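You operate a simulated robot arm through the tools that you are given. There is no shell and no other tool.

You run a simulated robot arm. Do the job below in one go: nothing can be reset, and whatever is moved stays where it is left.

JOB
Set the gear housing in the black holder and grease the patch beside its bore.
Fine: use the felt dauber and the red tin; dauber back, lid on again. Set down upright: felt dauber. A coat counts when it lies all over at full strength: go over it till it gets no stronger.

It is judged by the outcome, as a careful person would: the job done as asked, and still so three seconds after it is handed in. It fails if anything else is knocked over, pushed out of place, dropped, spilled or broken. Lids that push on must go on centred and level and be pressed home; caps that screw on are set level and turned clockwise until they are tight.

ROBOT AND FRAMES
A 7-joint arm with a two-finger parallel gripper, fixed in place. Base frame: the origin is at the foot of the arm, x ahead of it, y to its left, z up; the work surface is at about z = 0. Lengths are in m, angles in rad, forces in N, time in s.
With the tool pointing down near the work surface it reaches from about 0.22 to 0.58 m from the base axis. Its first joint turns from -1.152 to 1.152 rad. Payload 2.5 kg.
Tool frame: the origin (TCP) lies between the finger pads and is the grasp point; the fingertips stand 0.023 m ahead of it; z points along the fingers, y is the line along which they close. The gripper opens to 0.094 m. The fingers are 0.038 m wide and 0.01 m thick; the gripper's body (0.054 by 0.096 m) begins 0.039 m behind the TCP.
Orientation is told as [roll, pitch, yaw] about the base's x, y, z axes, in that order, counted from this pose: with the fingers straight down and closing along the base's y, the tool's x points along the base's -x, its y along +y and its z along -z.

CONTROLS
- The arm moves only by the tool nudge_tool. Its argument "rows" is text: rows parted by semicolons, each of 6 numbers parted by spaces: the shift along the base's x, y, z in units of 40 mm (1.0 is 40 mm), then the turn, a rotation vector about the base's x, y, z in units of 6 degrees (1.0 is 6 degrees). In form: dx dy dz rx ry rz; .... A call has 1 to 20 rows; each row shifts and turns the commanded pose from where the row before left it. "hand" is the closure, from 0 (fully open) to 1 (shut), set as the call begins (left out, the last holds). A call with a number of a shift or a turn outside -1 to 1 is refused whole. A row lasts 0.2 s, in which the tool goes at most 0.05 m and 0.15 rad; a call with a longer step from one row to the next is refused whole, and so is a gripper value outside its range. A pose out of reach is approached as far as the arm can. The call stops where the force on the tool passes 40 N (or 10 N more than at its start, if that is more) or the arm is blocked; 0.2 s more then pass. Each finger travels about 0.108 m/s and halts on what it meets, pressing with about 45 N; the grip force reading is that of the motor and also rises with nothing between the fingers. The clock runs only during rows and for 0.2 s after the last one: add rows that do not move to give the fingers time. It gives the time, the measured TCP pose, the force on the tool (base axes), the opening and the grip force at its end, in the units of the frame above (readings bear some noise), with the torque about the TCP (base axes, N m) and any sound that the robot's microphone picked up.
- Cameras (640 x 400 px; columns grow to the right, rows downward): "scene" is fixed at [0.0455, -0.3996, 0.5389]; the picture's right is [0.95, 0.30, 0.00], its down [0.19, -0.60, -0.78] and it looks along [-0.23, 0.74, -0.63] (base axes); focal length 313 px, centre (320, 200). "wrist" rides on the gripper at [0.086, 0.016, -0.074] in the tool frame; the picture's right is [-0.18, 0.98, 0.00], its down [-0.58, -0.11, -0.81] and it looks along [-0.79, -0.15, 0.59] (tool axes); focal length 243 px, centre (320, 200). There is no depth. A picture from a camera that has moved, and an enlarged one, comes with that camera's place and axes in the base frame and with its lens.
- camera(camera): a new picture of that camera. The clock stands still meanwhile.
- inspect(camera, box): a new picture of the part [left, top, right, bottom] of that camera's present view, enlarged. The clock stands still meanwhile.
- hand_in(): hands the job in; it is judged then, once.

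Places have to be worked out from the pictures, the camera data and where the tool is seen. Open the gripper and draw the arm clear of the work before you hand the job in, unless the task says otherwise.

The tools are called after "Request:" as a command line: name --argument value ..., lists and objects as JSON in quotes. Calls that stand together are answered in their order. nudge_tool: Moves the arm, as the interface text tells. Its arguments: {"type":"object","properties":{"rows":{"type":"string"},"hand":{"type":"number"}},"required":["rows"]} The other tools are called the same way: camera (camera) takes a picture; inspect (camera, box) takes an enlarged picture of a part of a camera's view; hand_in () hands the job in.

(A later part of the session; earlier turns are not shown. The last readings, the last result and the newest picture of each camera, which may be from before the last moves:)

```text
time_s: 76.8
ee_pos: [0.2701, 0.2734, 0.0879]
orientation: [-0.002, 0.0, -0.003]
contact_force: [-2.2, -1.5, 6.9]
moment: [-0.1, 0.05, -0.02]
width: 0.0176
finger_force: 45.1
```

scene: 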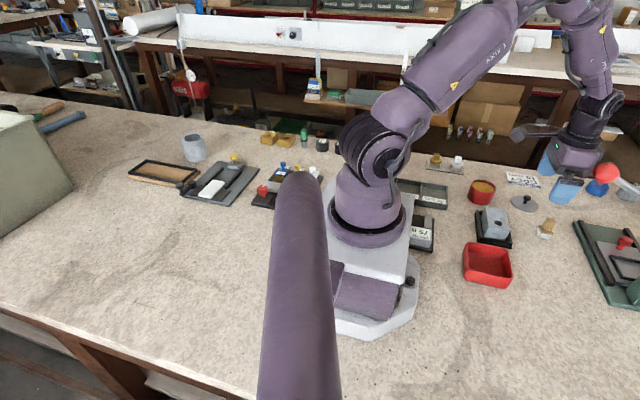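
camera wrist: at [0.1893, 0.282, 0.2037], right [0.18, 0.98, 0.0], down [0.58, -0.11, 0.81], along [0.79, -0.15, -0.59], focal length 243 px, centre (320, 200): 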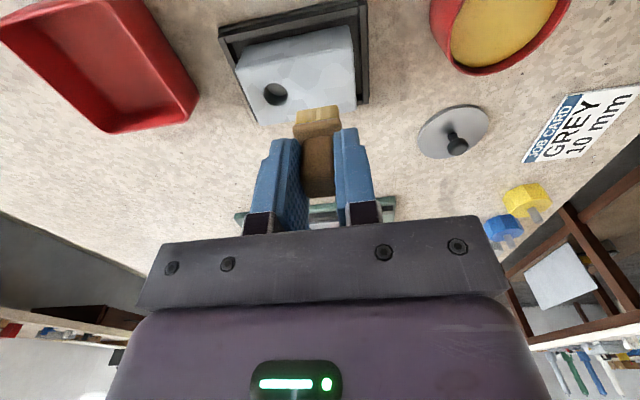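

Contact at 7 N. I wipe the whole patch in three lanes, overrunning its ends by a few millimetres.

Request:
nudge_tool --rows "0 -0.06 0 0 0 0; 0.09 0 0 0 0 0; 0.09 0 0 0 0 0; 0.09 0 0 0 0 0; 0.09 0 0 0 0 0; 0.09 0 0 0 0 0; 0 0.06 0 0 0 0; -0.09 0 0 0 0 0; -0.09 0 0 0 0 0; -0.09 0 0 0 0 0; -0.09 0 0 0 0 0; -0.09 0 0 0 0 0; 0 0.06 0 0 0 0; 0.09 0 0 0 0 0; 0.09 0 0 0 0 0; 0.09 0 0 0 0 0; 0.09 0 0 0 0 0; 0.09 0 0 0 0 0; 0 0 0 0 0 0"

Request:
nudge_tool --rows "-0.09 0 0 0 0 0; -0.09 0 0 0 0 0; -0.09 0 0 0 0 0; -0.09 0 0 0 0 0; -0.09 0 0 0 0 0; 0 -0.12 0 0 0 0; 0.09 0 0 0 0 0; 0.09 0 0 0 0 0; 0.09 0 0 0 0 0; 0.09 0 0 0 0 0; 0.09 0 0 0 0 0; 0 0 0 0 0 0"

Request:
nudge_tool --rows "0 0 0.4 0 0 0; 0 0 0.6 0 0 0; 0.25 0.5 0.3 0 0 0; 0 0 0 0 0 0; 0 0 0 0 0 0"

Request:
inspect --camera "wrist" --box '[180, 0, 340, 120]'

Request:
inspect --camera "scene" --box '[478, 200, 526, 245]'

```text
time_s: 78.0
ee_pos: [0.2848, 0.2731, 0.0886]
orientation: [0.0, 0.003, 0.001]
contact_force: [-1.5, -1.4, 5.9]
moment: [-0.05, 0.0, -0.01]
width: 0.0173
finger_force: 44.6
stopped in row 6: the force on the tool passed its limit at 44 N (the readings are from after the stop); the commanded pose is now the measured one
```

```text
time_s: 79.7
ee_pos: [0.2667, 0.2693, 0.0892]
orientation: [0.004, 0.011, 0.006]
contact_force: [-1.8, -1.6, 6.4]
moment: [-0.09, -0.04, -0.03]
width: 0.0171
finger_force: 44.4
stopped in row 8: the force on the tool passed its limit at 42 N (the readings are from after the stop); the commanded pose is now the measured one
```

```text
time_s: 80.9
ee_pos: [0.2769, 0.2913, 0.1394]
orientation: [0.002, 0.008, 0.005]
contact_force: [-0.8, -0.5, -0.4]
moment: [0.01, -0.01, 0.02]
width: 0.0173
finger_force: 44.9
```

```text
3.33 times, centred on (260, 60) of wrist
camera zoom: at [0.1906, 0.3066, 0.2144], right [0.18, 0.98, 0.0], down [0.59, -0.11, 0.8], along [0.79, -0.14, -0.6], focal length 809 px, centre (520, 667)
```

zoom: 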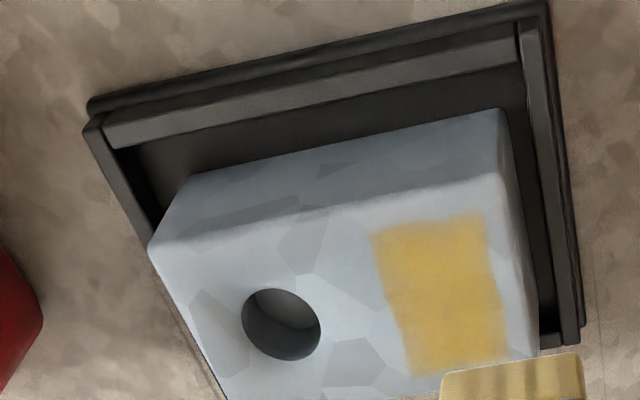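

```text
8.89 times, centred on (502, 222) of scene
camera zoom: at [0.0455, -0.3996, 0.5389], right [0.95, 0.3, 0.0], down [0.19, -0.6, -0.78], along [-0.23, 0.74, -0.63], focal length 2783 px, centre (-1298, 0)
```

zoom: 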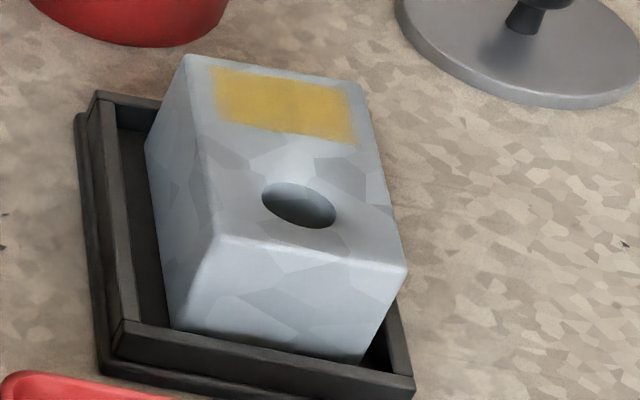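

The force limit cut two strokes short, but the coat is fuller. I zoom closely on the patch to judge its evenness.

Request:
inspect --camera "wrist" --box '[280, 58, 345, 116]'

Request:
inspect --camera "scene" --box '[488, 203, 522, 223]'

```text
6.90 times, centred on (312, 87) of wrist
camera zoom: at [0.1906, 0.3066, 0.2144], right [0.18, 0.98, 0.0], down [0.59, -0.11, 0.8], along [0.79, -0.14, -0.6], focal length 1673 px, centre (372, 979)
```

zoom: 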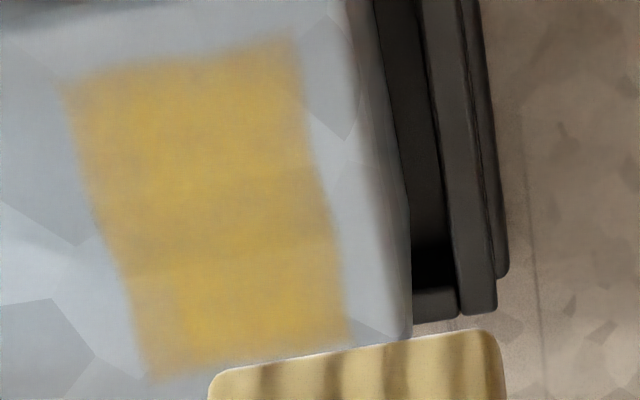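

```text
16.00 times, centred on (505, 213) of scene
camera zoom: at [0.0455, -0.3996, 0.5389], right [0.95, 0.3, 0.0], down [0.19, -0.6, -0.78], along [-0.23, 0.74, -0.63], focal length 5010 px, centre (-2640, -8)
```

zoom: 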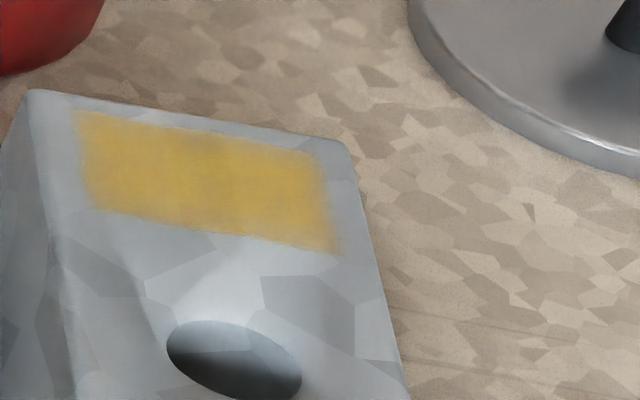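

The middle is strong, but the low-y edge and the far corner are still paler. I straighten the small tilt picked up, and dip again.

Request:
nudge_tool --rows "-0.12 0.52 0 -0.03 -0.085 -0.05; -0.12 0.53 0 0 0 0; -0.12 0.53 0 0 0 0; -0.12 0.52 0 0 0 0; 0 0 0 0 0 0; 0 0 -0.6 0 0 0; 0 0 -0.6 0 0 0; 0 0 -0.15 0 0 0; 0 0 0 0 0 0; 0 0 0 0 0 0"

Request:
inspect --camera "wrist" --box '[240, 30, 400, 150]'

```text
time_s: 83.1
ee_pos: [0.2575, 0.3753, 0.0854]
orientation: [0.001, -0.001, 0.0]
contact_force: [-0.4, 0.4, -1.2]
moment: [0.0, 0.01, 0.03]
width: 0.017
finger_force: 45.0
```

```text
3.33 times, centred on (320, 90) of wrist
camera zoom: at [0.1691, 0.3925, 0.16], right [0.18, 0.98, 0.0], down [0.58, -0.11, 0.81], along [0.79, -0.15, -0.59], focal length 809 px, centre (320, 567)
```

zoom: 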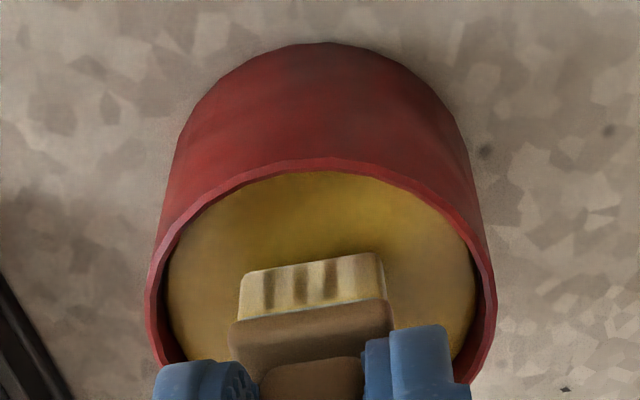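

Square again and centred in the tin; I lower into the grease.

Request:
nudge_tool --rows "0 0 -0.08 0 0 0; 0 0 -0.03 0 0 0; 0 0 0 0 0 0"

Request:
nudge_tool --rows "0 0 -0.02 0 0 0; 0 0 0 0 0 0"

```text
time_s: 83.9
ee_pos: [0.2556, 0.3748, 0.0822]
orientation: [-0.002, 0.0, 0.001]
contact_force: [-0.1, -1.0, 0.0]
moment: [0.05, -0.02, -0.02]
width: 0.017
finger_force: 45.3
```

```text
time_s: 84.5
ee_pos: [0.2563, 0.3749, 0.0807]
orientation: [-0.001, 0.001, 0.003]
contact_force: [0.9, 0.2, -0.9]
moment: [0.03, -0.02, -0.01]
width: 0.0172
finger_force: 44.8
```

Not touching yet; slightly further.

Request:
nudge_tool --rows "0 0 -0.02 0 0 0; 0 0 0 0 0 0"

Request:
nudge_tool --rows "0 0 -0.015 0 0 0; 0 0 0 0 0 0; 0 0 0 0 0 0"

```text
time_s: 85.1
ee_pos: [0.2571, 0.3755, 0.0803]
orientation: [-0.001, -0.001, 0.001]
contact_force: [-1.7, -3.2, 6.4]
moment: [-0.11, 0.02, -0.04]
width: 0.0173
finger_force: 44.8
```

```text
time_s: 85.9
ee_pos: [0.2574, 0.375, 0.0794]
orientation: [0.001, 0.001, 0.005]
contact_force: [-5.4, -4.4, 23.2]
moment: [-0.18, 0.21, 0.02]
width: 0.0171
finger_force: 44.7
```

Loaded at 23 N. I lift and carry it to the patch, to the low-y lane this time.

Request:
nudge_tool --rows "0 0 0.1 0 0 0; 0 0 0.6 0 0 0; 0 0 0.6 0 0 0; 0.09 -0.64 0 0 0 0; 0.09 -0.64 0 0 0 0; 0.09 -0.65 0 0 0 0; 0.09 -0.65 0 0 0 0; 0 0 0 0 0 0; 0 0 -0.6 0 0 0; 0 0 -0.4 0 0 0; 0 0 -0.06 0 0 0; 0 0 0 0 0 0; 0 0 0 0 0 0"

Request:
nudge_tool --rows "0 0 -0.025 0 0 0; 0 0 0 0 0 0"

Request:
nudge_tool --rows "0 0 -0.015 0 0 0; 0 0 0 0 0 0"

```text
time_s: 88.7
ee_pos: [0.2714, 0.2703, 0.0888]
orientation: [0.001, 0.002, 0.001]
contact_force: [-0.6, -0.9, -0.4]
moment: [-0.01, 0.01, 0.04]
width: 0.0172
finger_force: 44.6
```

```text
time_s: 89.3
ee_pos: [0.2724, 0.2716, 0.0881]
orientation: [0.0, 0.002, 0.004]
contact_force: [-7.3, -8.2, 27.7]
moment: [-0.3, 0.2, 0.02]
width: 0.0171
finger_force: 45.2
```

```text
time_s: 89.7
ee_pos: [0.2726, 0.2708, 0.0879]
orientation: [0.0, 0.002, 0.002]
contact_force: [-2.9, -2.4, 8.0]
moment: [-0.05, 0.06, -0.02]
width: 0.0173
finger_force: 45.1
stopped in row 2: the force on the tool passed its limit at 42 N (the readings are from after the stop); the commanded pose is now the measured one
```

Contact settled at 8 N. I wipe this lane along x.

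Request:
nudge_tool --rows "0.08 0 0 0 0 0; 0.08 0 0 0 0 0; 0.08 0 0 0 0 0; 0.08 0 0 0 0 0; 0.08 0 0 0 0 0; 0 0 0 0 0 0"

```text
time_s: 91.1
ee_pos: [0.2879, 0.2717, 0.0878]
orientation: [0.001, 0.0, 0.0]
contact_force: [-7.5, 1.9, 20.2]
moment: [0.04, 0.28, -0.01]
width: 0.0174
finger_force: 44.5
```

Pressure rose to 20 N at the far end; I ease it a little and wipe back along the same lane.

Request:
nudge_tool --rows "0 0 0.008 0 0 0; -0.08 0 0 0 0 0; -0.08 0 0 0 0 0; -0.08 0 0 0 0 0; -0.08 0 0 0 0 0; -0.08 0 0 0 0 0; 0 0 0 0 0 0"

```text
time_s: 92.7
ee_pos: [0.2711, 0.2713, 0.0874]
orientation: [0.001, 0.001, 0.001]
contact_force: [3.6, 0.4, 7.7]
moment: [0.02, -0.26, 0.02]
width: 0.017
finger_force: 45.3
```

Good, 8 N. I step 2.4 mm in +y and wipe the next lane out and back.

Request:
nudge_tool --rows "0 0.06 0 0 0 0; 0.08 0 0 0 0 0; 0.08 0 0 0 0 0; 0.08 0 0 0 0 0; 0.08 0 0 0 0 0; 0.08 0 0 0 0 0; 0 0 0.006 0 0 0; 0 0 0 0 0 0"

Request:
nudge_tool --rows "-0.08 0 0 0 0 0; -0.08 0 0 0 0 0; -0.08 0 0 0 0 0; -0.08 0 0 0 0 0; -0.08 0 0 0 0 0; 0 0 0 0 0 0"

```text
time_s: 94.5
ee_pos: [0.2877, 0.2734, 0.088]
orientation: [0.0, 0.0, 0.002]
contact_force: [-0.4, 0.3, 1.9]
moment: [0.06, -0.01, 0.04]
width: 0.0171
finger_force: 45.2
```

```text
time_s: 95.9
ee_pos: [0.2718, 0.2732, 0.0884]
orientation: [0.002, 0.0, 0.002]
contact_force: [0.9, 0.2, -1.1]
moment: [0.04, 0.02, -0.01]
width: 0.0176
finger_force: 45.1
```

Contact was lost on the last stroke; I lower by 0.6 mm to regain it.

Request:
nudge_tool --rows "0 0.05 0 0 0 0; 0 0 -0.015 0 0 0; 0 0 0 0 0 0"

```text
time_s: 96.7
ee_pos: [0.2725, 0.2753, 0.088]
orientation: [0.0, 0.0, 0.001]
contact_force: [-2.9, -3.3, 13.6]
moment: [-0.15, 0.02, 0.0]
width: 0.0175
finger_force: 44.8
```

Contact at 14 N; I wipe the high-y lane out and back.

Request:
nudge_tool --rows "0.08 0 0.003 0 0 0; 0.08 0 0 0 0 0; 0.08 0 0 0 0 0; 0.08 0 0 0 0 0; 0.08 0 0 0 0 0; 0 0 0 0 0 0"

Request:
nudge_tool --rows "-0.08 0 0 0 0 0; -0.08 0 0 0 0 0; -0.08 0 0 0 0 0; -0.08 0 0 0 0 0; -0.08 0 0 0 0 0; 0 0 0 0 0 0"

```text
time_s: 98.1
ee_pos: [0.2879, 0.2745, 0.088]
orientation: [-0.001, -0.003, 0.003]
contact_force: [-3.0, 1.4, 7.0]
moment: [0.09, 0.05, 0.02]
width: 0.0173
finger_force: 45.1
```

```text
time_s: 99.5
ee_pos: [0.2721, 0.2758, 0.0874]
orientation: [0.0, -0.002, 0.002]
contact_force: [2.9, 0.1, 4.3]
moment: [-0.05, -0.17, -0.01]
width: 0.0169
finger_force: 45.1
```

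I lift clear and look at the coat again from the same spot as before.

Request:
nudge_tool --rows "0 0 0.4 0 0 0; 0 0 0.6 0 0 0; 0.6 0.4 0.3 0 0 0; 0 0 0 0 0 0; 0 0 0 0 0 0"

Request:
inspect --camera "wrist" --box '[180, 0, 340, 120]'

Request:
inspect --camera "wrist" --box '[280, 20, 345, 90]'

Request:
inspect --camera "scene" --box '[488, 203, 522, 223]'

```text
time_s: 100.7
ee_pos: [0.2954, 0.2903, 0.1381]
orientation: [0.001, 0.0, 0.0]
contact_force: [0.2, 0.4, -0.5]
moment: [-0.01, 0.0, 0.02]
width: 0.0172
finger_force: 44.7
```

```text
3.33 times, centred on (260, 60) of wrist
camera zoom: at [0.2076, 0.307, 0.2129], right [0.18, 0.98, 0.0], down [0.58, -0.11, 0.81], along [0.79, -0.15, -0.59], focal length 809 px, centre (520, 667)
```

zoom: 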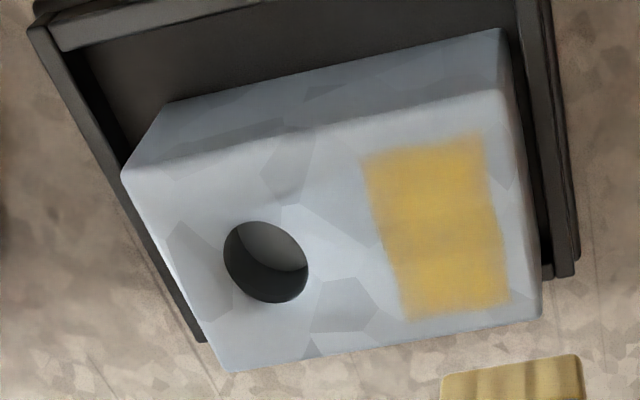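

```text
5.71 times, centred on (312, 55) of wrist
camera zoom: at [0.2076, 0.307, 0.2129], right [0.18, 0.98, 0.0], down [0.58, -0.11, 0.81], along [0.79, -0.15, -0.59], focal length 1386 px, centre (363, 1029)
```

zoom: 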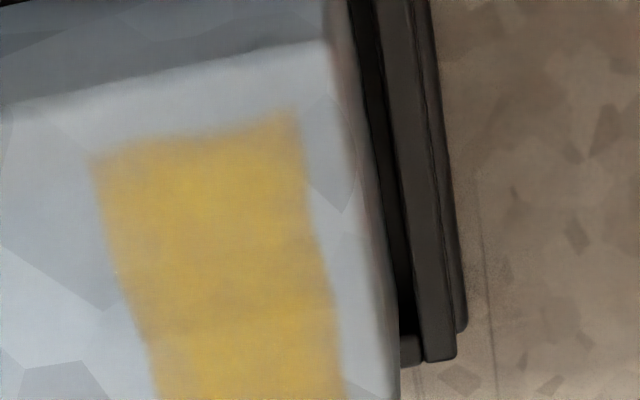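

```text
16.00 times, centred on (505, 213) of scene
camera zoom: at [0.0455, -0.3996, 0.5389], right [0.95, 0.3, 0.0], down [0.19, -0.6, -0.78], along [-0.23, 0.74, -0.63], focal length 5010 px, centre (-2640, -8)
```

zoom: 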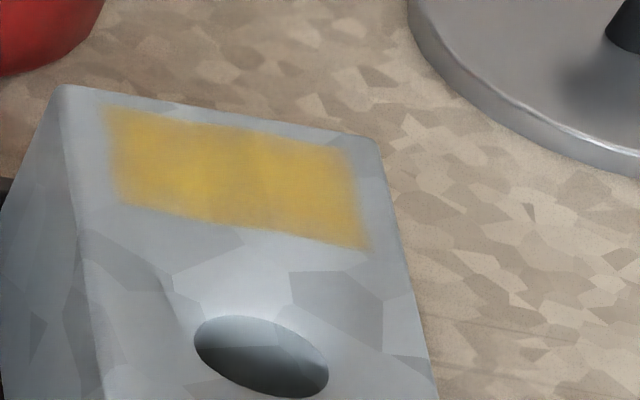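

The coat is now a strong gold nearly everywhere; the housing has slid against the tray's far wall, putting the patch at x 0.269–0.302, y 0.263–0.2875. I dip once more and go over it again to see whether it still gets stronger.

Request:
nudge_tool --rows "-0.31 0.71 0 0 0 0; -0.31 0.71 0 0 0 0; -0.31 0.71 0 0 0 0; 0 0 0 0 0 0; 0 0 -0.6 0 0 0; 0 0 -0.6 0 0 0; 0 0 -0.15 0 0 0; 0 0 0 0 0 0; 0 0 0 0 0 0"

Request:
inspect --camera "wrist" --box '[240, 30, 400, 150]'

```text
time_s: 102.7
ee_pos: [0.2584, 0.3748, 0.0849]
orientation: [0.0, 0.0, 0.002]
contact_force: [1.0, -0.2, -1.1]
moment: [0.0, 0.0, -0.01]
width: 0.0174
finger_force: 45.1
```

```text
3.33 times, centred on (320, 90) of wrist
camera zoom: at [0.171, 0.3923, 0.1596], right [0.18, 0.98, 0.0], down [0.58, -0.11, 0.81], along [0.79, -0.15, -0.59], focal length 809 px, centre (320, 567)
```

zoom: 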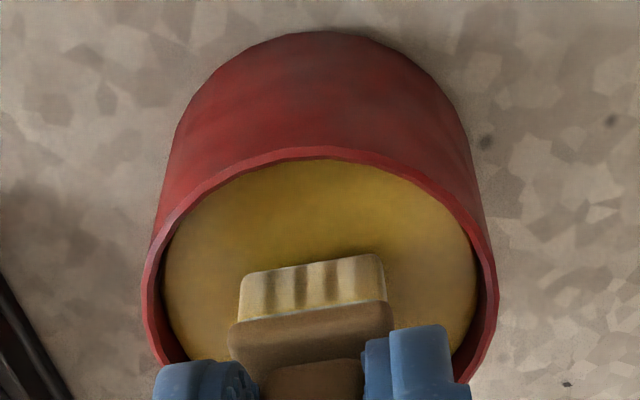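

Well inside the tin; down into the grease.

Request:
nudge_tool --rows "0 0 -0.09 0 0 0; 0 0 -0.03 0 0 0; 0 0 0 0 0 0"

Request:
nudge_tool --rows "0 0 -0.02 0 0 0; 0 0 0 0 0 0"

```text
time_s: 103.5
ee_pos: [0.2605, 0.3768, 0.081]
orientation: [-0.002, -0.001, 0.002]
contact_force: [0.0, -0.1, -0.5]
moment: [0.0, 0.0, -0.01]
width: 0.0171
finger_force: 45.6
```

```text
time_s: 104.1
ee_pos: [0.2591, 0.3771, 0.0792]
orientation: [0.0, 0.002, 0.001]
contact_force: [-0.5, 0.4, -0.3]
moment: [0.01, 0.02, -0.01]
width: 0.0171
finger_force: 45.2
```

Still no force; a touch deeper.

Request:
nudge_tool --rows "0 0 -0.02 0 0 0; 0 0 0 0 0 0; 0 0 0 0 0 0"

```text
time_s: 104.9
ee_pos: [0.2589, 0.3756, 0.0797]
orientation: [0.0, 0.001, 0.002]
contact_force: [-3.2, -3.0, 10.5]
moment: [-0.14, 0.02, 0.0]
width: 0.0172
finger_force: 45.3
```

Loaded at 10 N. Lift, and carry to the near end of the patch's new place, stopping just above it.

Request:
nudge_tool --rows "0 0 0 0 0 0; 0 0 0.1 0 0 0; 0 0 0.6 0 0 0; 0 0 0.6 0 0 0; 0.1 -0.63 0 0 0 0; 0.1 -0.63 0 0 0 0; 0.1 -0.64 0 0 0 0; 0.1 -0.64 0 0 0 0; 0 0 0 0 0 0; 0 0 -0.6 0 0 0; 0 0 -0.4 0 0 0; 0 0 -0.05 0 0 0; 0 0 0 0 0 0; 0 0 0 0 0 0"

Request:
inspect --camera "wrist" --box '[230, 40, 390, 160]'

```text
time_s: 107.9
ee_pos: [0.2746, 0.2745, 0.0887]
orientation: [0.001, -0.001, 0.001]
contact_force: [-0.1, -0.3, -0.1]
moment: [-0.01, 0.02, 0.0]
width: 0.0175
finger_force: 44.6
```

```text
3.33 times, centred on (310, 100) of wrist
camera zoom: at [0.1866, 0.291, 0.1636], right [0.18, 0.98, 0.0], down [0.58, -0.11, 0.81], along [0.79, -0.15, -0.59], focal length 809 px, centre (353, 533)
```

zoom: 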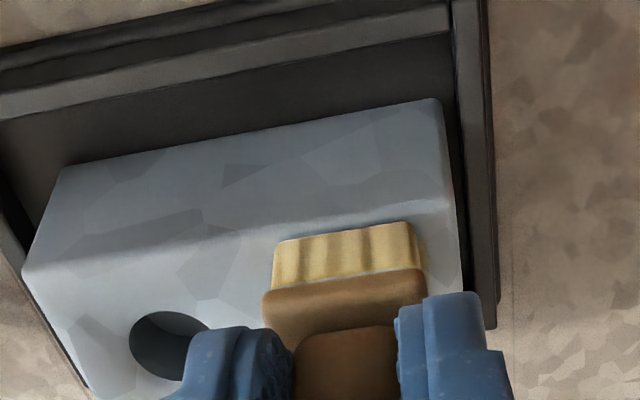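

In place. I lower 0.6 mm at a time to contact.

Request:
nudge_tool --rows "0 0 -0.015 0 0 0; 0 0 0 0 0 0"

Request:
nudge_tool --rows "0 0 -0.01 0 0 0; 0 0 0 0 0 0"

```text
time_s: 108.5
ee_pos: [0.2745, 0.2744, 0.0888]
orientation: [-0.001, -0.001, 0.0]
contact_force: [0.2, -0.1, -1.8]
moment: [0.01, -0.03, -0.03]
width: 0.0172
finger_force: 45.0
```

```text
time_s: 109.1
ee_pos: [0.2751, 0.2758, 0.0891]
orientation: [0.001, -0.001, 0.0]
contact_force: [-0.9, -0.3, -0.7]
moment: [0.0, 0.0, -0.02]
width: 0.017
finger_force: 45.0
```

Not yet touching; another 0.6 mm.

Request:
nudge_tool --rows "0 0 -0.015 0 0 0; 0 0 0 0 0 0"

```text
time_s: 109.7
ee_pos: [0.2756, 0.2761, 0.087]
orientation: [0.001, -0.002, 0.003]
contact_force: [-4.4, -1.9, 15.8]
moment: [-0.1, 0.12, -0.02]
width: 0.017
finger_force: 45.2
```

Contact at 16 N. I wipe outward along x, easing a little as I go.

Request:
nudge_tool --rows "0.08 0 0.003 0 0 0; 0.08 0 0 0 0 0; 0.08 0 0 0 0 0; 0.08 0 0 0 0 0; 0.08 0 0 0 0 0; 0.06 0 0 0 0 0; 0 0 0 0 0 0"

```text
time_s: 111.3
ee_pos: [0.2923, 0.2752, 0.0878]
orientation: [0.001, 0.002, 0.0]
contact_force: [-8.7, 1.6, 17.8]
moment: [0.05, 0.29, 0.06]
width: 0.0171
finger_force: 44.5
```

Steady at 18 N. I ease slightly, shift 2 mm towards -y and wipe back.

Request:
nudge_tool --rows "0 0 0.006 0 0 0; 0 -0.05 0 0 0 0; -0.08 0 0 0 0 0; -0.08 0 0 0 0 0; -0.08 0 0 0 0 0; -0.08 0 0 0 0 0; -0.08 0 0 0 0 0; -0.06 0 0 0 0 0; 0 0 0 0 0 0"

```text
time_s: 113.3
ee_pos: [0.2745, 0.2714, 0.0882]
orientation: [-0.001, 0.002, 0.002]
contact_force: [-0.1, 0.3, 0.0]
moment: [0.0, -0.02, 0.03]
width: 0.0171
finger_force: 45.2
```

Contact faded out on the way back. I lower 0.5 mm and wipe outward on this lane.

Request:
nudge_tool --rows "0 0 -0.012 0 0 0; 0 0 0 0 0 0"

```text
time_s: 113.9
ee_pos: [0.2748, 0.2725, 0.0882]
orientation: [0.0, -0.001, 0.003]
contact_force: [-0.6, -0.6, 4.0]
moment: [-0.07, 0.01, -0.03]
width: 0.0172
finger_force: 45.4
```

Contact at 4 N; a hair deeper and outward along x.

Request:
nudge_tool --rows "0 0 -0.006 0 0 0; 0.08 0 0 0 0 0; 0.08 0 0 0 0 0; 0.08 0 0 0 0 0; 0.08 0 0 0 0 0; 0.08 0 0 0 0 0; 0.06 0 0 0 0 0; 0 0 0 0 0 0"

```text
time_s: 115.7
ee_pos: [0.2924, 0.2743, 0.0873]
orientation: [0.002, 0.001, 0.001]
contact_force: [-8.2, 2.1, 15.4]
moment: [0.11, 0.23, 0.01]
width: 0.0171
finger_force: 45.3
```

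15 N. Now the high-y lane: shift 4.8 mm in +y at the far end and wipe back.

Request:
nudge_tool --rows "0 0.06 0 0 0 0; 0 0.06 0 0 0 0; -0.08 0 0 0 0 0; -0.08 0 0 0 0 0; -0.08 0 0 0 0 0; -0.08 0 0 0 0 0; -0.08 0 0 0 0 0; -0.06 0 0 0 0 0; 0 0 0 0 0 0"

Request:
nudge_tool --rows "0 0 0.4 0 0 0; 0 0 0.6 0 0 0; 0.5 0.4 0.3 0 0 0; 0 0 0 0 0 0; 0 0 0 0 0 0"

Request:
inspect --camera "wrist" --box '[180, 0, 340, 120]'

Request:
inspect --camera "wrist" --box '[265, 20, 355, 120]'

Request:
inspect --camera "scene" --box '[488, 203, 522, 223]'

```text
time_s: 117.7
ee_pos: [0.2758, 0.2776, 0.0888]
orientation: [0.0, 0.001, 0.002]
contact_force: [4.1, 1.5, 10.5]
moment: [0.03, -0.31, 0.01]
width: 0.0173
finger_force: 45.3
```

```text
time_s: 118.9
ee_pos: [0.2934, 0.2949, 0.1389]
orientation: [0.0, 0.0, 0.001]
contact_force: [-0.8, 0.0, -1.6]
moment: [-0.02, 0.01, 0.0]
width: 0.017
finger_force: 45.5
```

```text
3.33 times, centred on (260, 60) of wrist
camera zoom: at [0.2061, 0.3104, 0.2134], right [0.18, 0.98, 0.0], down [0.58, -0.11, 0.81], along [0.79, -0.15, -0.59], focal length 809 px, centre (520, 667)
```

zoom: 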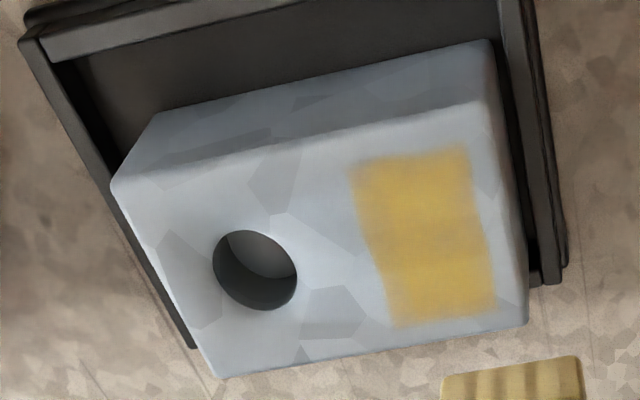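

```text
4.00 times, centred on (310, 70) of wrist
camera zoom: at [0.2061, 0.3104, 0.2134], right [0.18, 0.98, 0.0], down [0.58, -0.11, 0.81], along [0.79, -0.15, -0.59], focal length 970 px, centre (360, 720)
```

zoom: 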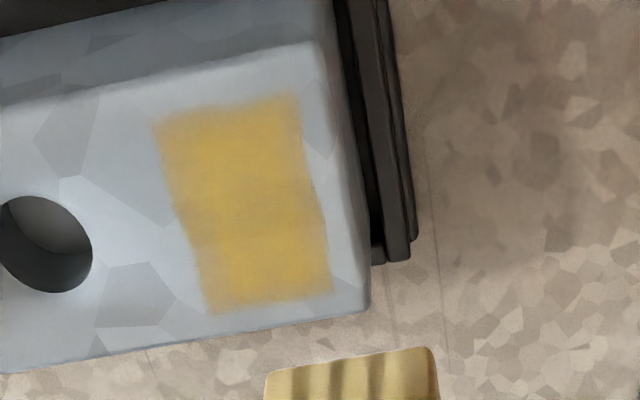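

```text
16.00 times, centred on (505, 213) of scene
camera zoom: at [0.0455, -0.3996, 0.5389], right [0.95, 0.3, 0.0], down [0.19, -0.6, -0.78], along [-0.23, 0.74, -0.63], focal length 5010 px, centre (-2640, -8)
```

zoom: 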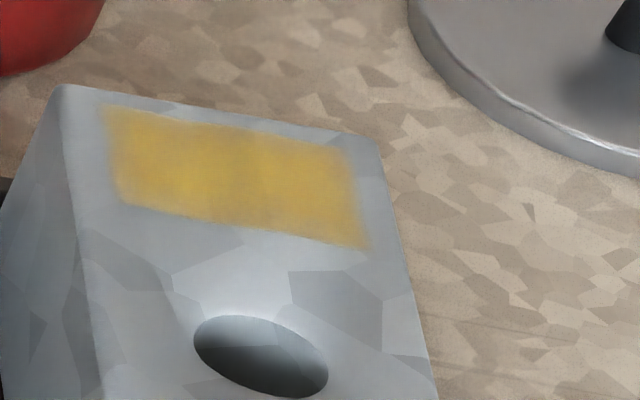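

The coat looks even and a shade fuller than before. To be sure it gets no stronger, I do one more dip and full pass and compare.

Request:
nudge_tool --rows "-0.295 0.67 0 0 0 0; -0.295 0.67 0 0 0 0; -0.295 0.67 0 0 0 0; 0 0 0 0 0 0; 0 0 -0.6 0 0 0; 0 0 -0.6 0 0 0; 0 0 -0.2 0 0 0; 0 0 0 0 0 0; 0 0 0 0 0 0"

Request:
inspect --camera "wrist" --box '[240, 30, 400, 150]'

```text
time_s: 120.9
ee_pos: [0.2603, 0.3736, 0.0832]
orientation: [0.0, 0.001, 0.003]
contact_force: [0.0, -0.3, -0.2]
moment: [-0.01, 0.02, 0.01]
width: 0.0169
finger_force: 44.8
```

```text
3.33 times, centred on (320, 90) of wrist
camera zoom: at [0.1719, 0.3902, 0.1572], right [0.18, 0.98, 0.0], down [0.58, -0.11, 0.81], along [0.79, -0.15, -0.59], focal length 809 px, centre (320, 567)
```

zoom: 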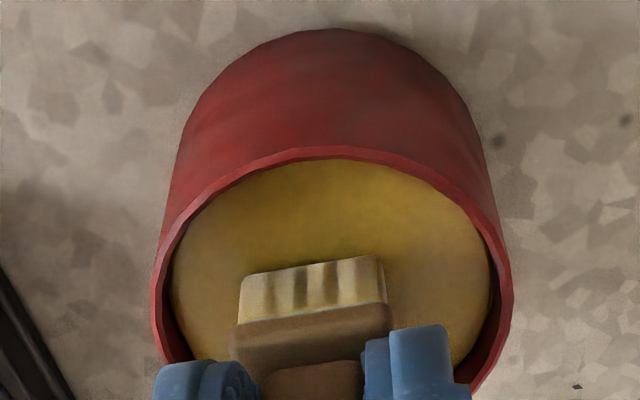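

Inside the rim, a few millimetres off centre but clear of the wall. Down into the grease.

Request:
nudge_tool --rows "0 0.03 -0.05 0 0 0; 0 0 -0.03 0 0 0; 0 0 0 0 0 0"

Request:
nudge_tool --rows "0 0 -0.02 0 0 0; 0 0 0 0 0 0"

```text
time_s: 121.7
ee_pos: [0.259, 0.3749, 0.0807]
orientation: [-0.002, 0.001, 0.002]
contact_force: [-0.9, 0.0, -1.8]
moment: [-0.02, -0.01, -0.01]
width: 0.0174
finger_force: 44.9
```

```text
time_s: 122.3
ee_pos: [0.2601, 0.3754, 0.0805]
orientation: [0.0, 0.001, 0.002]
contact_force: [-2.4, -3.0, 8.0]
moment: [-0.11, 0.02, -0.06]
width: 0.0171
finger_force: 45.2
```

In contact at 8 N; press slightly more, hold, then lift and carry back to the patch.

Request:
nudge_tool --rows "0 0 -0.006 0 0 0; 0 0 0 0 0 0; 0 0 0 0 0 0; 0 0 0.1 0 0 0; 0 0 0.6 0 0 0; 0 0 0.6 0 0 0; 0.094 -0.62 0 0 0 0; 0.094 -0.63 0 0 0 0; 0.094 -0.63 0 0 0 0; 0.094 -0.63 0 0 0 0; 0 0 0 0 0 0; 0 0 -0.6 0 0 0; 0 0 -0.4 0 0 0; 0 0 -0.06 0 0 0; 0 0 0 0 0 0; 0 0 0 0 0 0"

Request:
nudge_tool --rows "0 0 -0.015 0 0 0; 0 0 0 0 0 0"

```text
time_s: 125.7
ee_pos: [0.2751, 0.2762, 0.0879]
orientation: [0.0, 0.001, 0.001]
contact_force: [-0.5, 0.0, -1.1]
moment: [0.02, 0.02, 0.01]
width: 0.0171
finger_force: 44.8
```

```text
time_s: 126.3
ee_pos: [0.2758, 0.2763, 0.0875]
orientation: [0.001, 0.0, 0.001]
contact_force: [0.4, -0.3, -1.1]
moment: [-0.01, -0.02, -0.02]
width: 0.0173
finger_force: 44.9
```

Not touching yet; lower a little more.

Request:
nudge_tool --rows "0 0 -0.015 0 0 0; 0 0 0 0 0 0"

```text
time_s: 126.9
ee_pos: [0.2747, 0.2757, 0.0882]
orientation: [-0.001, 0.0, 0.002]
contact_force: [-0.6, -0.3, 1.9]
moment: [-0.04, -0.01, 0.0]
width: 0.0172
finger_force: 45.1
```

Touching at 2 N; I add 0.3 mm and wipe outward along x.

Request:
nudge_tool --rows "0 0 -0.008 0 0 0; 0 0 0 0 0 0; 0.08 0 0 0 0 0; 0.08 0 0 0 0 0; 0.08 0 0 0 0 0; 0.08 0 0 0 0 0; 0.08 0 0 0 0 0; 0.06 0 0 0 0 0; 0 0 0 0 0 0"

```text
time_s: 128.9
ee_pos: [0.2932, 0.2745, 0.0873]
orientation: [0.001, -0.003, 0.001]
contact_force: [-7.3, 1.5, 21.4]
moment: [0.04, 0.23, 0.02]
width: 0.0172
finger_force: 45.5
```

21 N at the far end; ease slightly, move to the low-y lane and wipe back.

Request:
nudge_tool --rows "0 0 0.005 0 0 0; 0 -0.07 0 0 0 0; -0.08 0 0 0 0 0; -0.08 0 0 0 0 0; -0.08 0 0 0 0 0; -0.08 0 0 0 0 0; -0.08 0 -0.003 0 0 0; -0.06 0 0 0 0 0; 0 0 0 0 0 0"

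```text
time_s: 130.9
ee_pos: [0.2755, 0.2719, 0.0881]
orientation: [-0.003, 0.001, 0.001]
contact_force: [3.9, 0.3, 9.5]
moment: [0.05, -0.32, 0.0]
width: 0.0173
finger_force: 44.7
```

9.5 N at the near end of the low-y lane; outward again along it, then across to the high-y lane.

Request:
nudge_tool --rows "0.08 0 0 0 0 0; 0.08 0 0 0 0 0; 0.08 0 0 0 0 0; 0.08 0 0 0 0 0; 0.08 0 0 0 0 0; 0.06 0 0 0 0 0; 0 0.06 0.003 0 0 0; 0 0.07 0 0 0 0; 0 0 0 0 0 0"

```text
time_s: 132.9
ee_pos: [0.2925, 0.2788, 0.0884]
orientation: [-0.001, 0.0, 0.002]
contact_force: [0.3, 0.4, 0.2]
moment: [0.0, 0.0, -0.02]
width: 0.0171
finger_force: 44.7
```

Contact is gone at this end; I lower 0.5 mm and wipe back along the high-y lane.

Request:
nudge_tool --rows "0 0 -0.012 0 0 0; 0 0 0 0 0 0"

```text
time_s: 133.5
ee_pos: [0.2921, 0.277, 0.0881]
orientation: [0.001, 0.001, 0.001]
contact_force: [-2.5, -0.4, 8.2]
moment: [0.0, 0.0, -0.01]
width: 0.0168
finger_force: 44.5
```

8 N; wipe back along x.

Request:
nudge_tool --rows "-0.08 0 0 0 0 0; -0.08 0 0 0 0 0; -0.08 0 0 0 0 0; -0.08 0 0 0 0 0; -0.08 0 0 0 0 0; -0.06 0 0 0 0 0; 0 0 0 0 0 0"

Request:
nudge_tool --rows "0 0 0.4 0 0 0; 0 0 0.6 0 0 0; 0.5 0.4 0.3 0 0 0; 0 0 0 0 0 0; 0 0 0 0 0 0"

Request:
inspect --camera "wrist" --box '[265, 20, 355, 120]'

Request:
inspect --camera "scene" --box '[488, 203, 522, 223]'

```text
time_s: 135.1
ee_pos: [0.2749, 0.2782, 0.0883]
orientation: [0.001, -0.003, 0.002]
contact_force: [4.8, -0.7, 10.9]
moment: [-0.03, -0.29, -0.01]
width: 0.0174
finger_force: 45.5
```

```text
time_s: 136.3
ee_pos: [0.2937, 0.2923, 0.1382]
orientation: [0.001, 0.0, 0.001]
contact_force: [0.2, 0.2, -0.4]
moment: [0.02, 0.01, 0.0]
width: 0.0171
finger_force: 45.0
```

```text
4.00 times, centred on (310, 70) of wrist
camera zoom: at [0.2055, 0.3092, 0.2128], right [0.18, 0.98, 0.0], down [0.58, -0.11, 0.81], along [0.79, -0.15, -0.59], focal length 970 px, centre (360, 720)
```

zoom: 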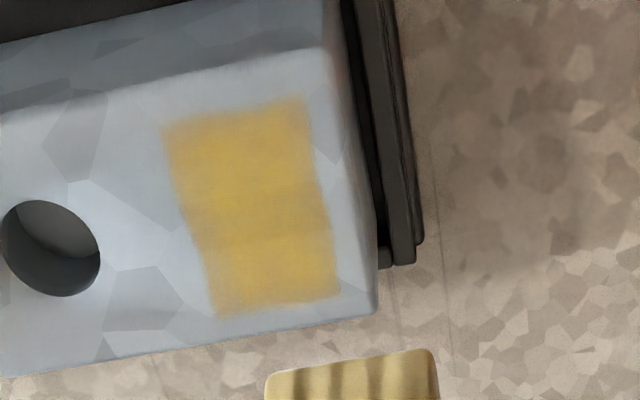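

```text
16.00 times, centred on (505, 213) of scene
camera zoom: at [0.0455, -0.3996, 0.5389], right [0.95, 0.3, 0.0], down [0.19, -0.6, -0.78], along [-0.23, 0.74, -0.63], focal length 5010 px, centre (-2640, -8)
```

zoom: 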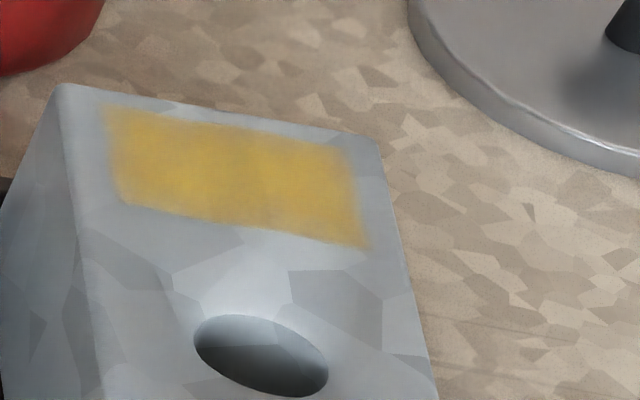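

The coat looks the same as after the last pass, so it seems saturated; only the very rims look softer. For safety I do one last dip and go along the near and far ends of the patch in particular.

Request:
nudge_tool --rows "-0.285 0.69 0 0 0 0; -0.285 0.69 0 0 0 0; -0.285 0.69 0 0 0 0; 0 0 0 0 0 0; 0 0 -0.6 0 0 0; 0 0 -0.6 0 0 0; 0 0 -0.2 0 0 0; 0 0 0 0 0 0; 0 0 0 0 0 0"

Request:
inspect --camera "wrist" --box '[240, 30, 400, 150]'

```text
time_s: 138.3
ee_pos: [0.2597, 0.3766, 0.0842]
orientation: [-0.001, 0.0, 0.002]
contact_force: [-0.2, 0.1, -1.6]
moment: [0.01, 0.03, 0.02]
width: 0.0173
finger_force: 45.1
```

```text
3.33 times, centred on (320, 90) of wrist
camera zoom: at [0.1721, 0.3929, 0.1577], right [0.18, 0.98, 0.0], down [0.58, -0.11, 0.81], along [0.79, -0.15, -0.59], focal length 809 px, centre (320, 567)
```

zoom: 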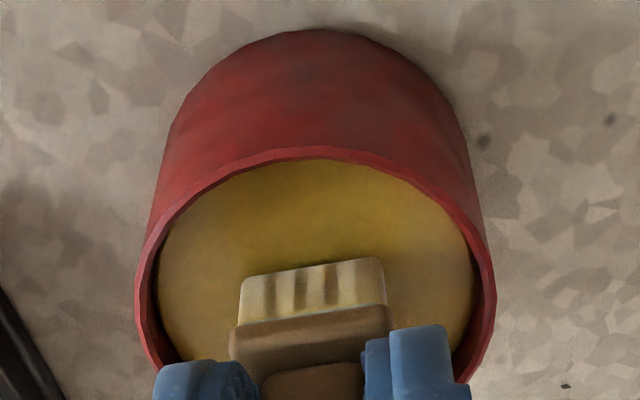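

Clear of the walls; down to contact with the grease.

Request:
nudge_tool --rows "0 -0.02 -0.05 0 0 0; 0 0 -0.04 0 0 0; 0 0 0 0 0 0"

Request:
nudge_tool --rows "0 0 -0.015 0 0 0; 0 0 0 0 0 0"

```text
time_s: 139.1
ee_pos: [0.2614, 0.3768, 0.0797]
orientation: [0.0, 0.001, 0.002]
contact_force: [-0.3, -0.2, -0.3]
moment: [0.02, 0.04, 0.01]
width: 0.017
finger_force: 45.8
```

```text
time_s: 139.7
ee_pos: [0.26, 0.3766, 0.0795]
orientation: [-0.001, 0.0, 0.003]
contact_force: [-2.1, -3.1, 7.9]
moment: [-0.15, 0.0, -0.05]
width: 0.017
finger_force: 44.9
```

Loaded at 8 N. Lift and go to the near, low-y corner of the patch.

Request:
nudge_tool --rows "0 0 -0.006 0 0 0; 0 0 0 0 0 0; 0 0 0 0 0 0; 0 0 0.1 0 0 0; 0 0 0.6 0 0 0; 0 0 0.6 0 0 0; 0.078 -0.65 0 0 0 0; 0.078 -0.65 0 0 0 0; 0.078 -0.65 0 0 0 0; 0.078 -0.65 0 0 0 0; 0 0 0 0 0 0; 0 0 -0.6 0 0 0; 0 0 -0.4 0 0 0; 0 0 -0.07 0 0 0; 0 0 0 0 0 0; 0 0 0 0 0 0"

Request:
nudge_tool --rows "0 0 -0.012 0 0 0; 0 0 0 0 0 0"

```text
time_s: 143.1
ee_pos: [0.2731, 0.272, 0.0884]
orientation: [-0.001, 0.0, 0.003]
contact_force: [-0.5, 0.0, -0.7]
moment: [-0.05, -0.03, -0.01]
width: 0.0172
finger_force: 45.6
```

```text
time_s: 143.7
ee_pos: [0.2719, 0.2736, 0.0873]
orientation: [0.001, 0.001, 0.003]
contact_force: [0.1, -0.5, -1.2]
moment: [-0.01, -0.01, 0.02]
width: 0.0172
finger_force: 45.0
```

A little lower still to reach contact.

Request:
nudge_tool --rows "0 0 -0.015 0 0 0; 0 0 0 0 0 0"

```text
time_s: 144.3
ee_pos: [0.2743, 0.273, 0.0889]
orientation: [-0.002, -0.001, 0.003]
contact_force: [-1.1, -1.5, 3.5]
moment: [-0.06, -0.02, 0.01]
width: 0.0172
finger_force: 45.1
```

Touching at 3.5 N; press a little more, then wipe crosswise at the near end.

Request:
nudge_tool --rows "0 0 -0.008 0 0 0; 0 0 0 0 0 0; 0 0.05 0 0 0 0; 0 0.05 0 0 0 0; 0 0.03 0 0 0 0; 0 -0.05 0 0 0 0; 0 -0.05 0 0 0 0; 0 -0.03 0 0 0 0; 0 0 0 0 0 0"

```text
time_s: 146.3
ee_pos: [0.2723, 0.2741, 0.087]
orientation: [0.004, -0.007, 0.003]
contact_force: [3.2, 11.3, 23.9]
moment: [0.39, -0.19, 0.04]
width: 0.017
finger_force: 44.9
```

24 N with some sideways force; I ease off and wipe outward along the low-y lane.

Request:
nudge_tool --rows "0 0 0.01 0 0 0; 0.08 0 0 0 0 0; 0.08 0 0 0 0 0; 0.08 0 0 0 0 0; 0.08 0 0 0 0 0; 0.08 0 0 0 0 0; 0.08 0 0 0 0 0; 0 0 0 0 0 0"

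```text
time_s: 147.4
ee_pos: [0.2807, 0.2704, 0.0866]
orientation: [-0.005, 0.006, 0.003]
contact_force: [-1.7, -1.1, 4.3]
moment: [-0.04, -0.04, -0.01]
width: 0.0171
finger_force: 44.8
stopped in row 5: the force on the tool passed its limit at 43 N (the readings are from after the stop); the commanded pose is now the measured one
```

The stroke was cut short at the limit; contact is now 4 N with a slight tilt reading. I straighten that tilt and carry on outward.

Request:
nudge_tool --rows "0 0 0 0.04 -0.05 -0.02; 0.08 0 0 0 0 0; 0.08 0 0 0 0 0; 0.08 0 0 0 0 0; 0.06 0 0 0 0 0; 0 0 0 0 0 0"

```text
time_s: 148.8
ee_pos: [0.2911, 0.2708, 0.0876]
orientation: [0.002, 0.0, 0.001]
contact_force: [-4.1, 3.3, 11.4]
moment: [0.12, 0.11, 0.01]
width: 0.0173
finger_force: 44.9
```

11 N at the far end, upright again. I wipe crosswise towards +y at the far end, then back along the high-y lane.

Request:
nudge_tool --rows "0 0.05 0 0 0 0; 0 0.05 0 0 0 0; 0 0.05 0 0 0 0; 0 0 0 0 0 0"

Request:
nudge_tool --rows "-0.08 0 0 0 0 0; -0.08 0 0 0 0 0; -0.08 0 0 0 0 0; -0.08 0 0 0 0 0; -0.08 0 0 0 0 0; -0.04 0 0 0 0 0; 0 0 0 0 0 0"

```text
time_s: 149.8
ee_pos: [0.2928, 0.2757, 0.0877]
orientation: [-0.001, -0.002, 0.001]
contact_force: [2.3, -4.1, 8.8]
moment: [-0.16, -0.23, -0.02]
width: 0.0172
finger_force: 45.0
```

```text
time_s: 151.4
ee_pos: [0.2746, 0.2761, 0.0877]
orientation: [0.0, 0.001, 0.004]
contact_force: [1.2, -0.8, 4.5]
moment: [-0.04, -0.16, -0.01]
width: 0.0173
finger_force: 45.0
```

I lift clear and compare the coat with the last picture.

Request:
nudge_tool --rows "0 0 0.4 0 0 0; 0 0 0.6 0 0 0; 0.5 0.4 0.3 0 0 0; 0 0 0 0 0 0; 0 0 0 0 0 0"

Request:
inspect --camera "wrist" --box '[265, 20, 355, 120]'

Request:
inspect --camera "scene" --box '[488, 203, 522, 223]'

Request:
camera --camera "wrist"

```text
time_s: 152.6
ee_pos: [0.2935, 0.2924, 0.1391]
orientation: [0.001, 0.0, 0.001]
contact_force: [0.1, 0.1, -0.2]
moment: [-0.01, -0.01, 0.03]
width: 0.0172
finger_force: 45.4
```

```text
4.00 times, centred on (310, 70) of wrist
camera zoom: at [0.2055, 0.3081, 0.2136], right [0.18, 0.98, 0.0], down [0.58, -0.11, 0.81], along [0.79, -0.15, -0.59], focal length 970 px, centre (360, 720)
```

zoom: 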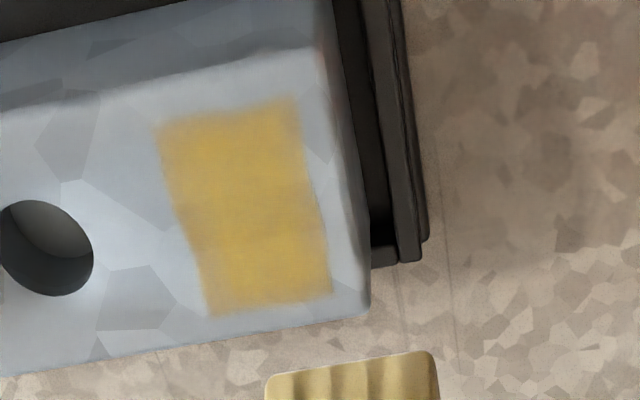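

```text
16.00 times, centred on (505, 213) of scene
camera zoom: at [0.0455, -0.3996, 0.5389], right [0.95, 0.3, 0.0], down [0.19, -0.6, -0.78], along [-0.23, 0.74, -0.63], focal length 5010 px, centre (-2640, -8)
```

zoom: 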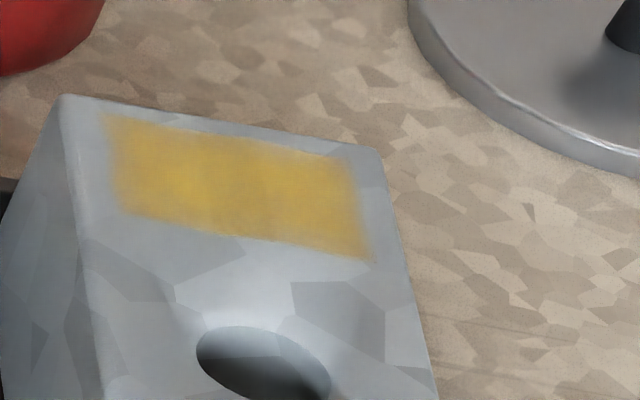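

```text
taken
camera wrist: at [0.2055, 0.3081, 0.2136], right [0.18, 0.98, 0.0], down [0.58, -0.11, 0.81], along [0.79, -0.15, -0.59], focal length 243 px, centre (320, 200)
```

wrist: 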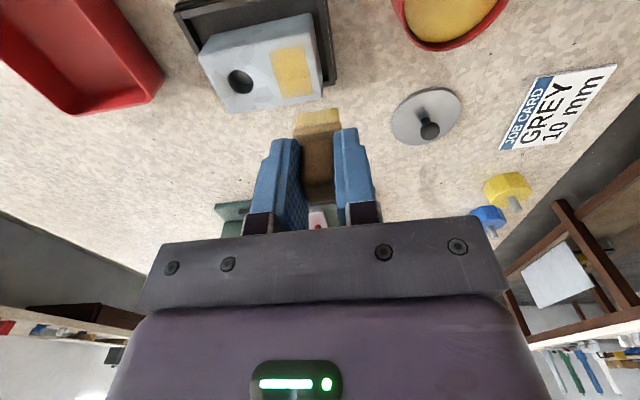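

The coat is even and no stronger than after the previous pass, so it is at full strength. I take the dauber back towards its own place at (0.394, 0.271).

Request:
nudge_tool --rows "0.5 -0.107 0 0 0 0; 0.5 -0.107 0 0 0 0; 0.5 -0.107 0 0 0 0; 0.5 -0.107 0 0 0 0; 0.51 -0.107 0 0 0 0; 0 0 0 0 0 0; 0 0 -0.7 0 0 0; 0 0 -0.7 0 0 0; 0 0 -0.6 0 0 0; 0 0 0 0 0 0; 0 0 0 0 0 0"

Request:
inspect --camera "scene" --box '[510, 190, 590, 250]'

Request:
camera --camera "wrist"

```text
time_s: 155.0
ee_pos: [0.3964, 0.2714, 0.0583]
orientation: [-0.001, 0.001, 0.002]
contact_force: [-0.3, -0.8, -0.3]
moment: [0.0, 0.0, 0.03]
width: 0.0172
finger_force: 44.8
```

```text
6.67 times, centred on (550, 220) of scene
camera zoom: at [0.0455, -0.3996, 0.5389], right [0.95, 0.3, 0.0], down [0.19, -0.6, -0.78], along [-0.23, 0.74, -0.63], focal length 2087 px, centre (-1213, 67)
```

zoom: 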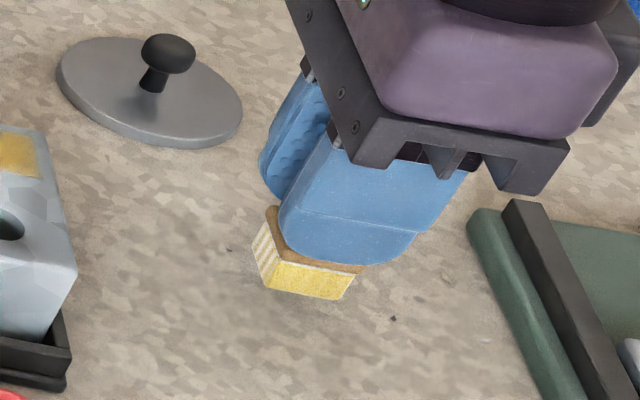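

```text
taken
camera wrist: at [0.3076, 0.288, 0.1322], right [0.18, 0.98, 0.0], down [0.58, -0.11, 0.81], along [0.79, -0.15, -0.59], focal length 243 px, centre (320, 200)
```

wrist: 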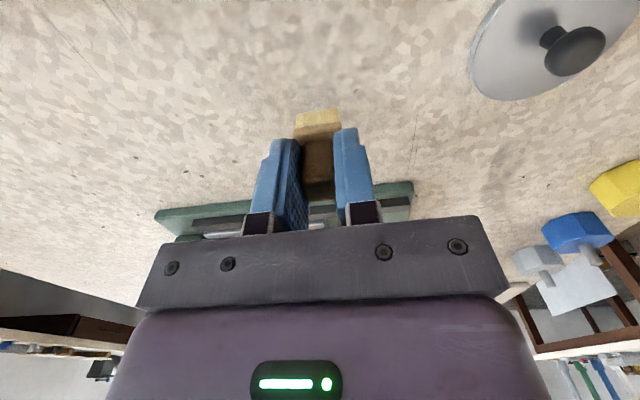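

Over its old spot within 2 mm. I trim x and y slightly and lower to the bench in small steps.

Request:
nudge_tool --rows "-0.04 -0.02 -0.15 0 0 0; 0 0 -0.06 0 0 0; 0 0 0 0 0 0"

Request:
nudge_tool --rows "0 0 -0.025 0 0 0; 0 0 0 0 0 0"

```text
time_s: 155.8
ee_pos: [0.393, 0.2702, 0.0502]
orientation: [0.001, -0.003, 0.0]
contact_force: [-0.4, -0.5, -0.8]
moment: [-0.01, 0.0, 0.0]
width: 0.017
finger_force: 45.0
```

```text
time_s: 156.4
ee_pos: [0.393, 0.269, 0.0503]
orientation: [0.0, 0.0, 0.003]
contact_force: [-0.8, -0.8, -0.9]
moment: [0.0, 0.01, 0.0]
width: 0.0171
finger_force: 44.7
```

No contact yet at z 0.050; 1 mm steps on.

Request:
nudge_tool --rows "0 0 -0.025 0 0 0; 0 0 0 0 0 0"

Request:
nudge_tool --rows "0 0 -0.02 0 0 0; 0 0 0 0 0 0"

```text
time_s: 157.0
ee_pos: [0.3933, 0.2701, 0.0489]
orientation: [0.0, 0.0, 0.002]
contact_force: [-0.2, 1.3, -0.9]
moment: [0.0, -0.01, -0.03]
width: 0.017
finger_force: 44.9
```

```text
time_s: 157.6
ee_pos: [0.3916, 0.2694, 0.0471]
orientation: [-0.001, 0.0, 0.001]
contact_force: [0.3, 0.5, -1.0]
moment: [0.02, 0.04, -0.02]
width: 0.0172
finger_force: 44.3
```

Still free; smaller steps to the bench.

Request:
nudge_tool --rows "0 0 -0.015 0 0 0; 0 0 0 0 0 0"

Request:
nudge_tool --rows "0 0 -0.015 0 0 0; 0 0 0 0 0 0"

```text
time_s: 158.2
ee_pos: [0.3923, 0.2693, 0.0471]
orientation: [0.0, 0.0, 0.001]
contact_force: [0.5, 0.1, -1.0]
moment: [-0.02, 0.03, 0.01]
width: 0.0172
finger_force: 45.2
```

```text
time_s: 158.8
ee_pos: [0.3938, 0.2697, 0.0473]
orientation: [-0.002, -0.001, 0.002]
contact_force: [-0.6, -0.6, -0.7]
moment: [0.0, -0.01, 0.0]
width: 0.0171
finger_force: 44.8
```

No touch yet; I keep going by 0.6 mm.

Request:
nudge_tool --rows "0 0 -0.015 0 0 0; 0 0 0 0 0 0"

Request:
inspect --camera "scene" --box '[520, 205, 576, 247]'

```text
time_s: 159.4
ee_pos: [0.3932, 0.2695, 0.0456]
orientation: [-0.001, 0.0, 0.001]
contact_force: [0.3, 0.8, -0.4]
moment: [-0.01, 0.01, 0.0]
width: 0.017
finger_force: 45.0
```

```text
9.52 times, centred on (548, 226) of scene
camera zoom: at [0.0455, -0.3996, 0.5389], right [0.95, 0.3, 0.0], down [0.19, -0.6, -0.78], along [-0.23, 0.74, -0.63], focal length 2982 px, centre (-1851, -48)
```

zoom: 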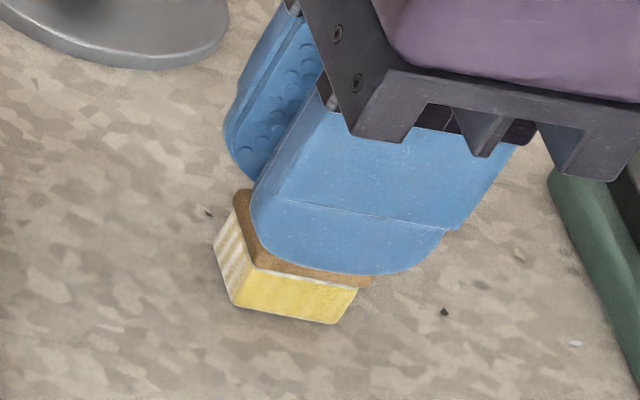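

The felt looks to be almost on the bench, with only a thin shadow below. One more small step.

Request:
nudge_tool --rows "0 0 -0.012 0 0 0; 0 0 0 0 0 0"

Request:
nudge_tool --rows "0 0 -0.012 0 0 0; 0 0 0 0 0 0"

```text
time_s: 160.0
ee_pos: [0.3927, 0.2699, 0.0446]
orientation: [0.0, 0.001, 0.002]
contact_force: [0.3, -0.3, -1.2]
moment: [0.01, 0.01, 0.0]
width: 0.017
finger_force: 45.5
```

```text
time_s: 160.6
ee_pos: [0.394, 0.2707, 0.046]
orientation: [0.0, -0.001, 0.003]
contact_force: [-1.1, -1.1, 1.7]
moment: [0.0, 0.04, 0.0]
width: 0.0172
finger_force: 45.0
```

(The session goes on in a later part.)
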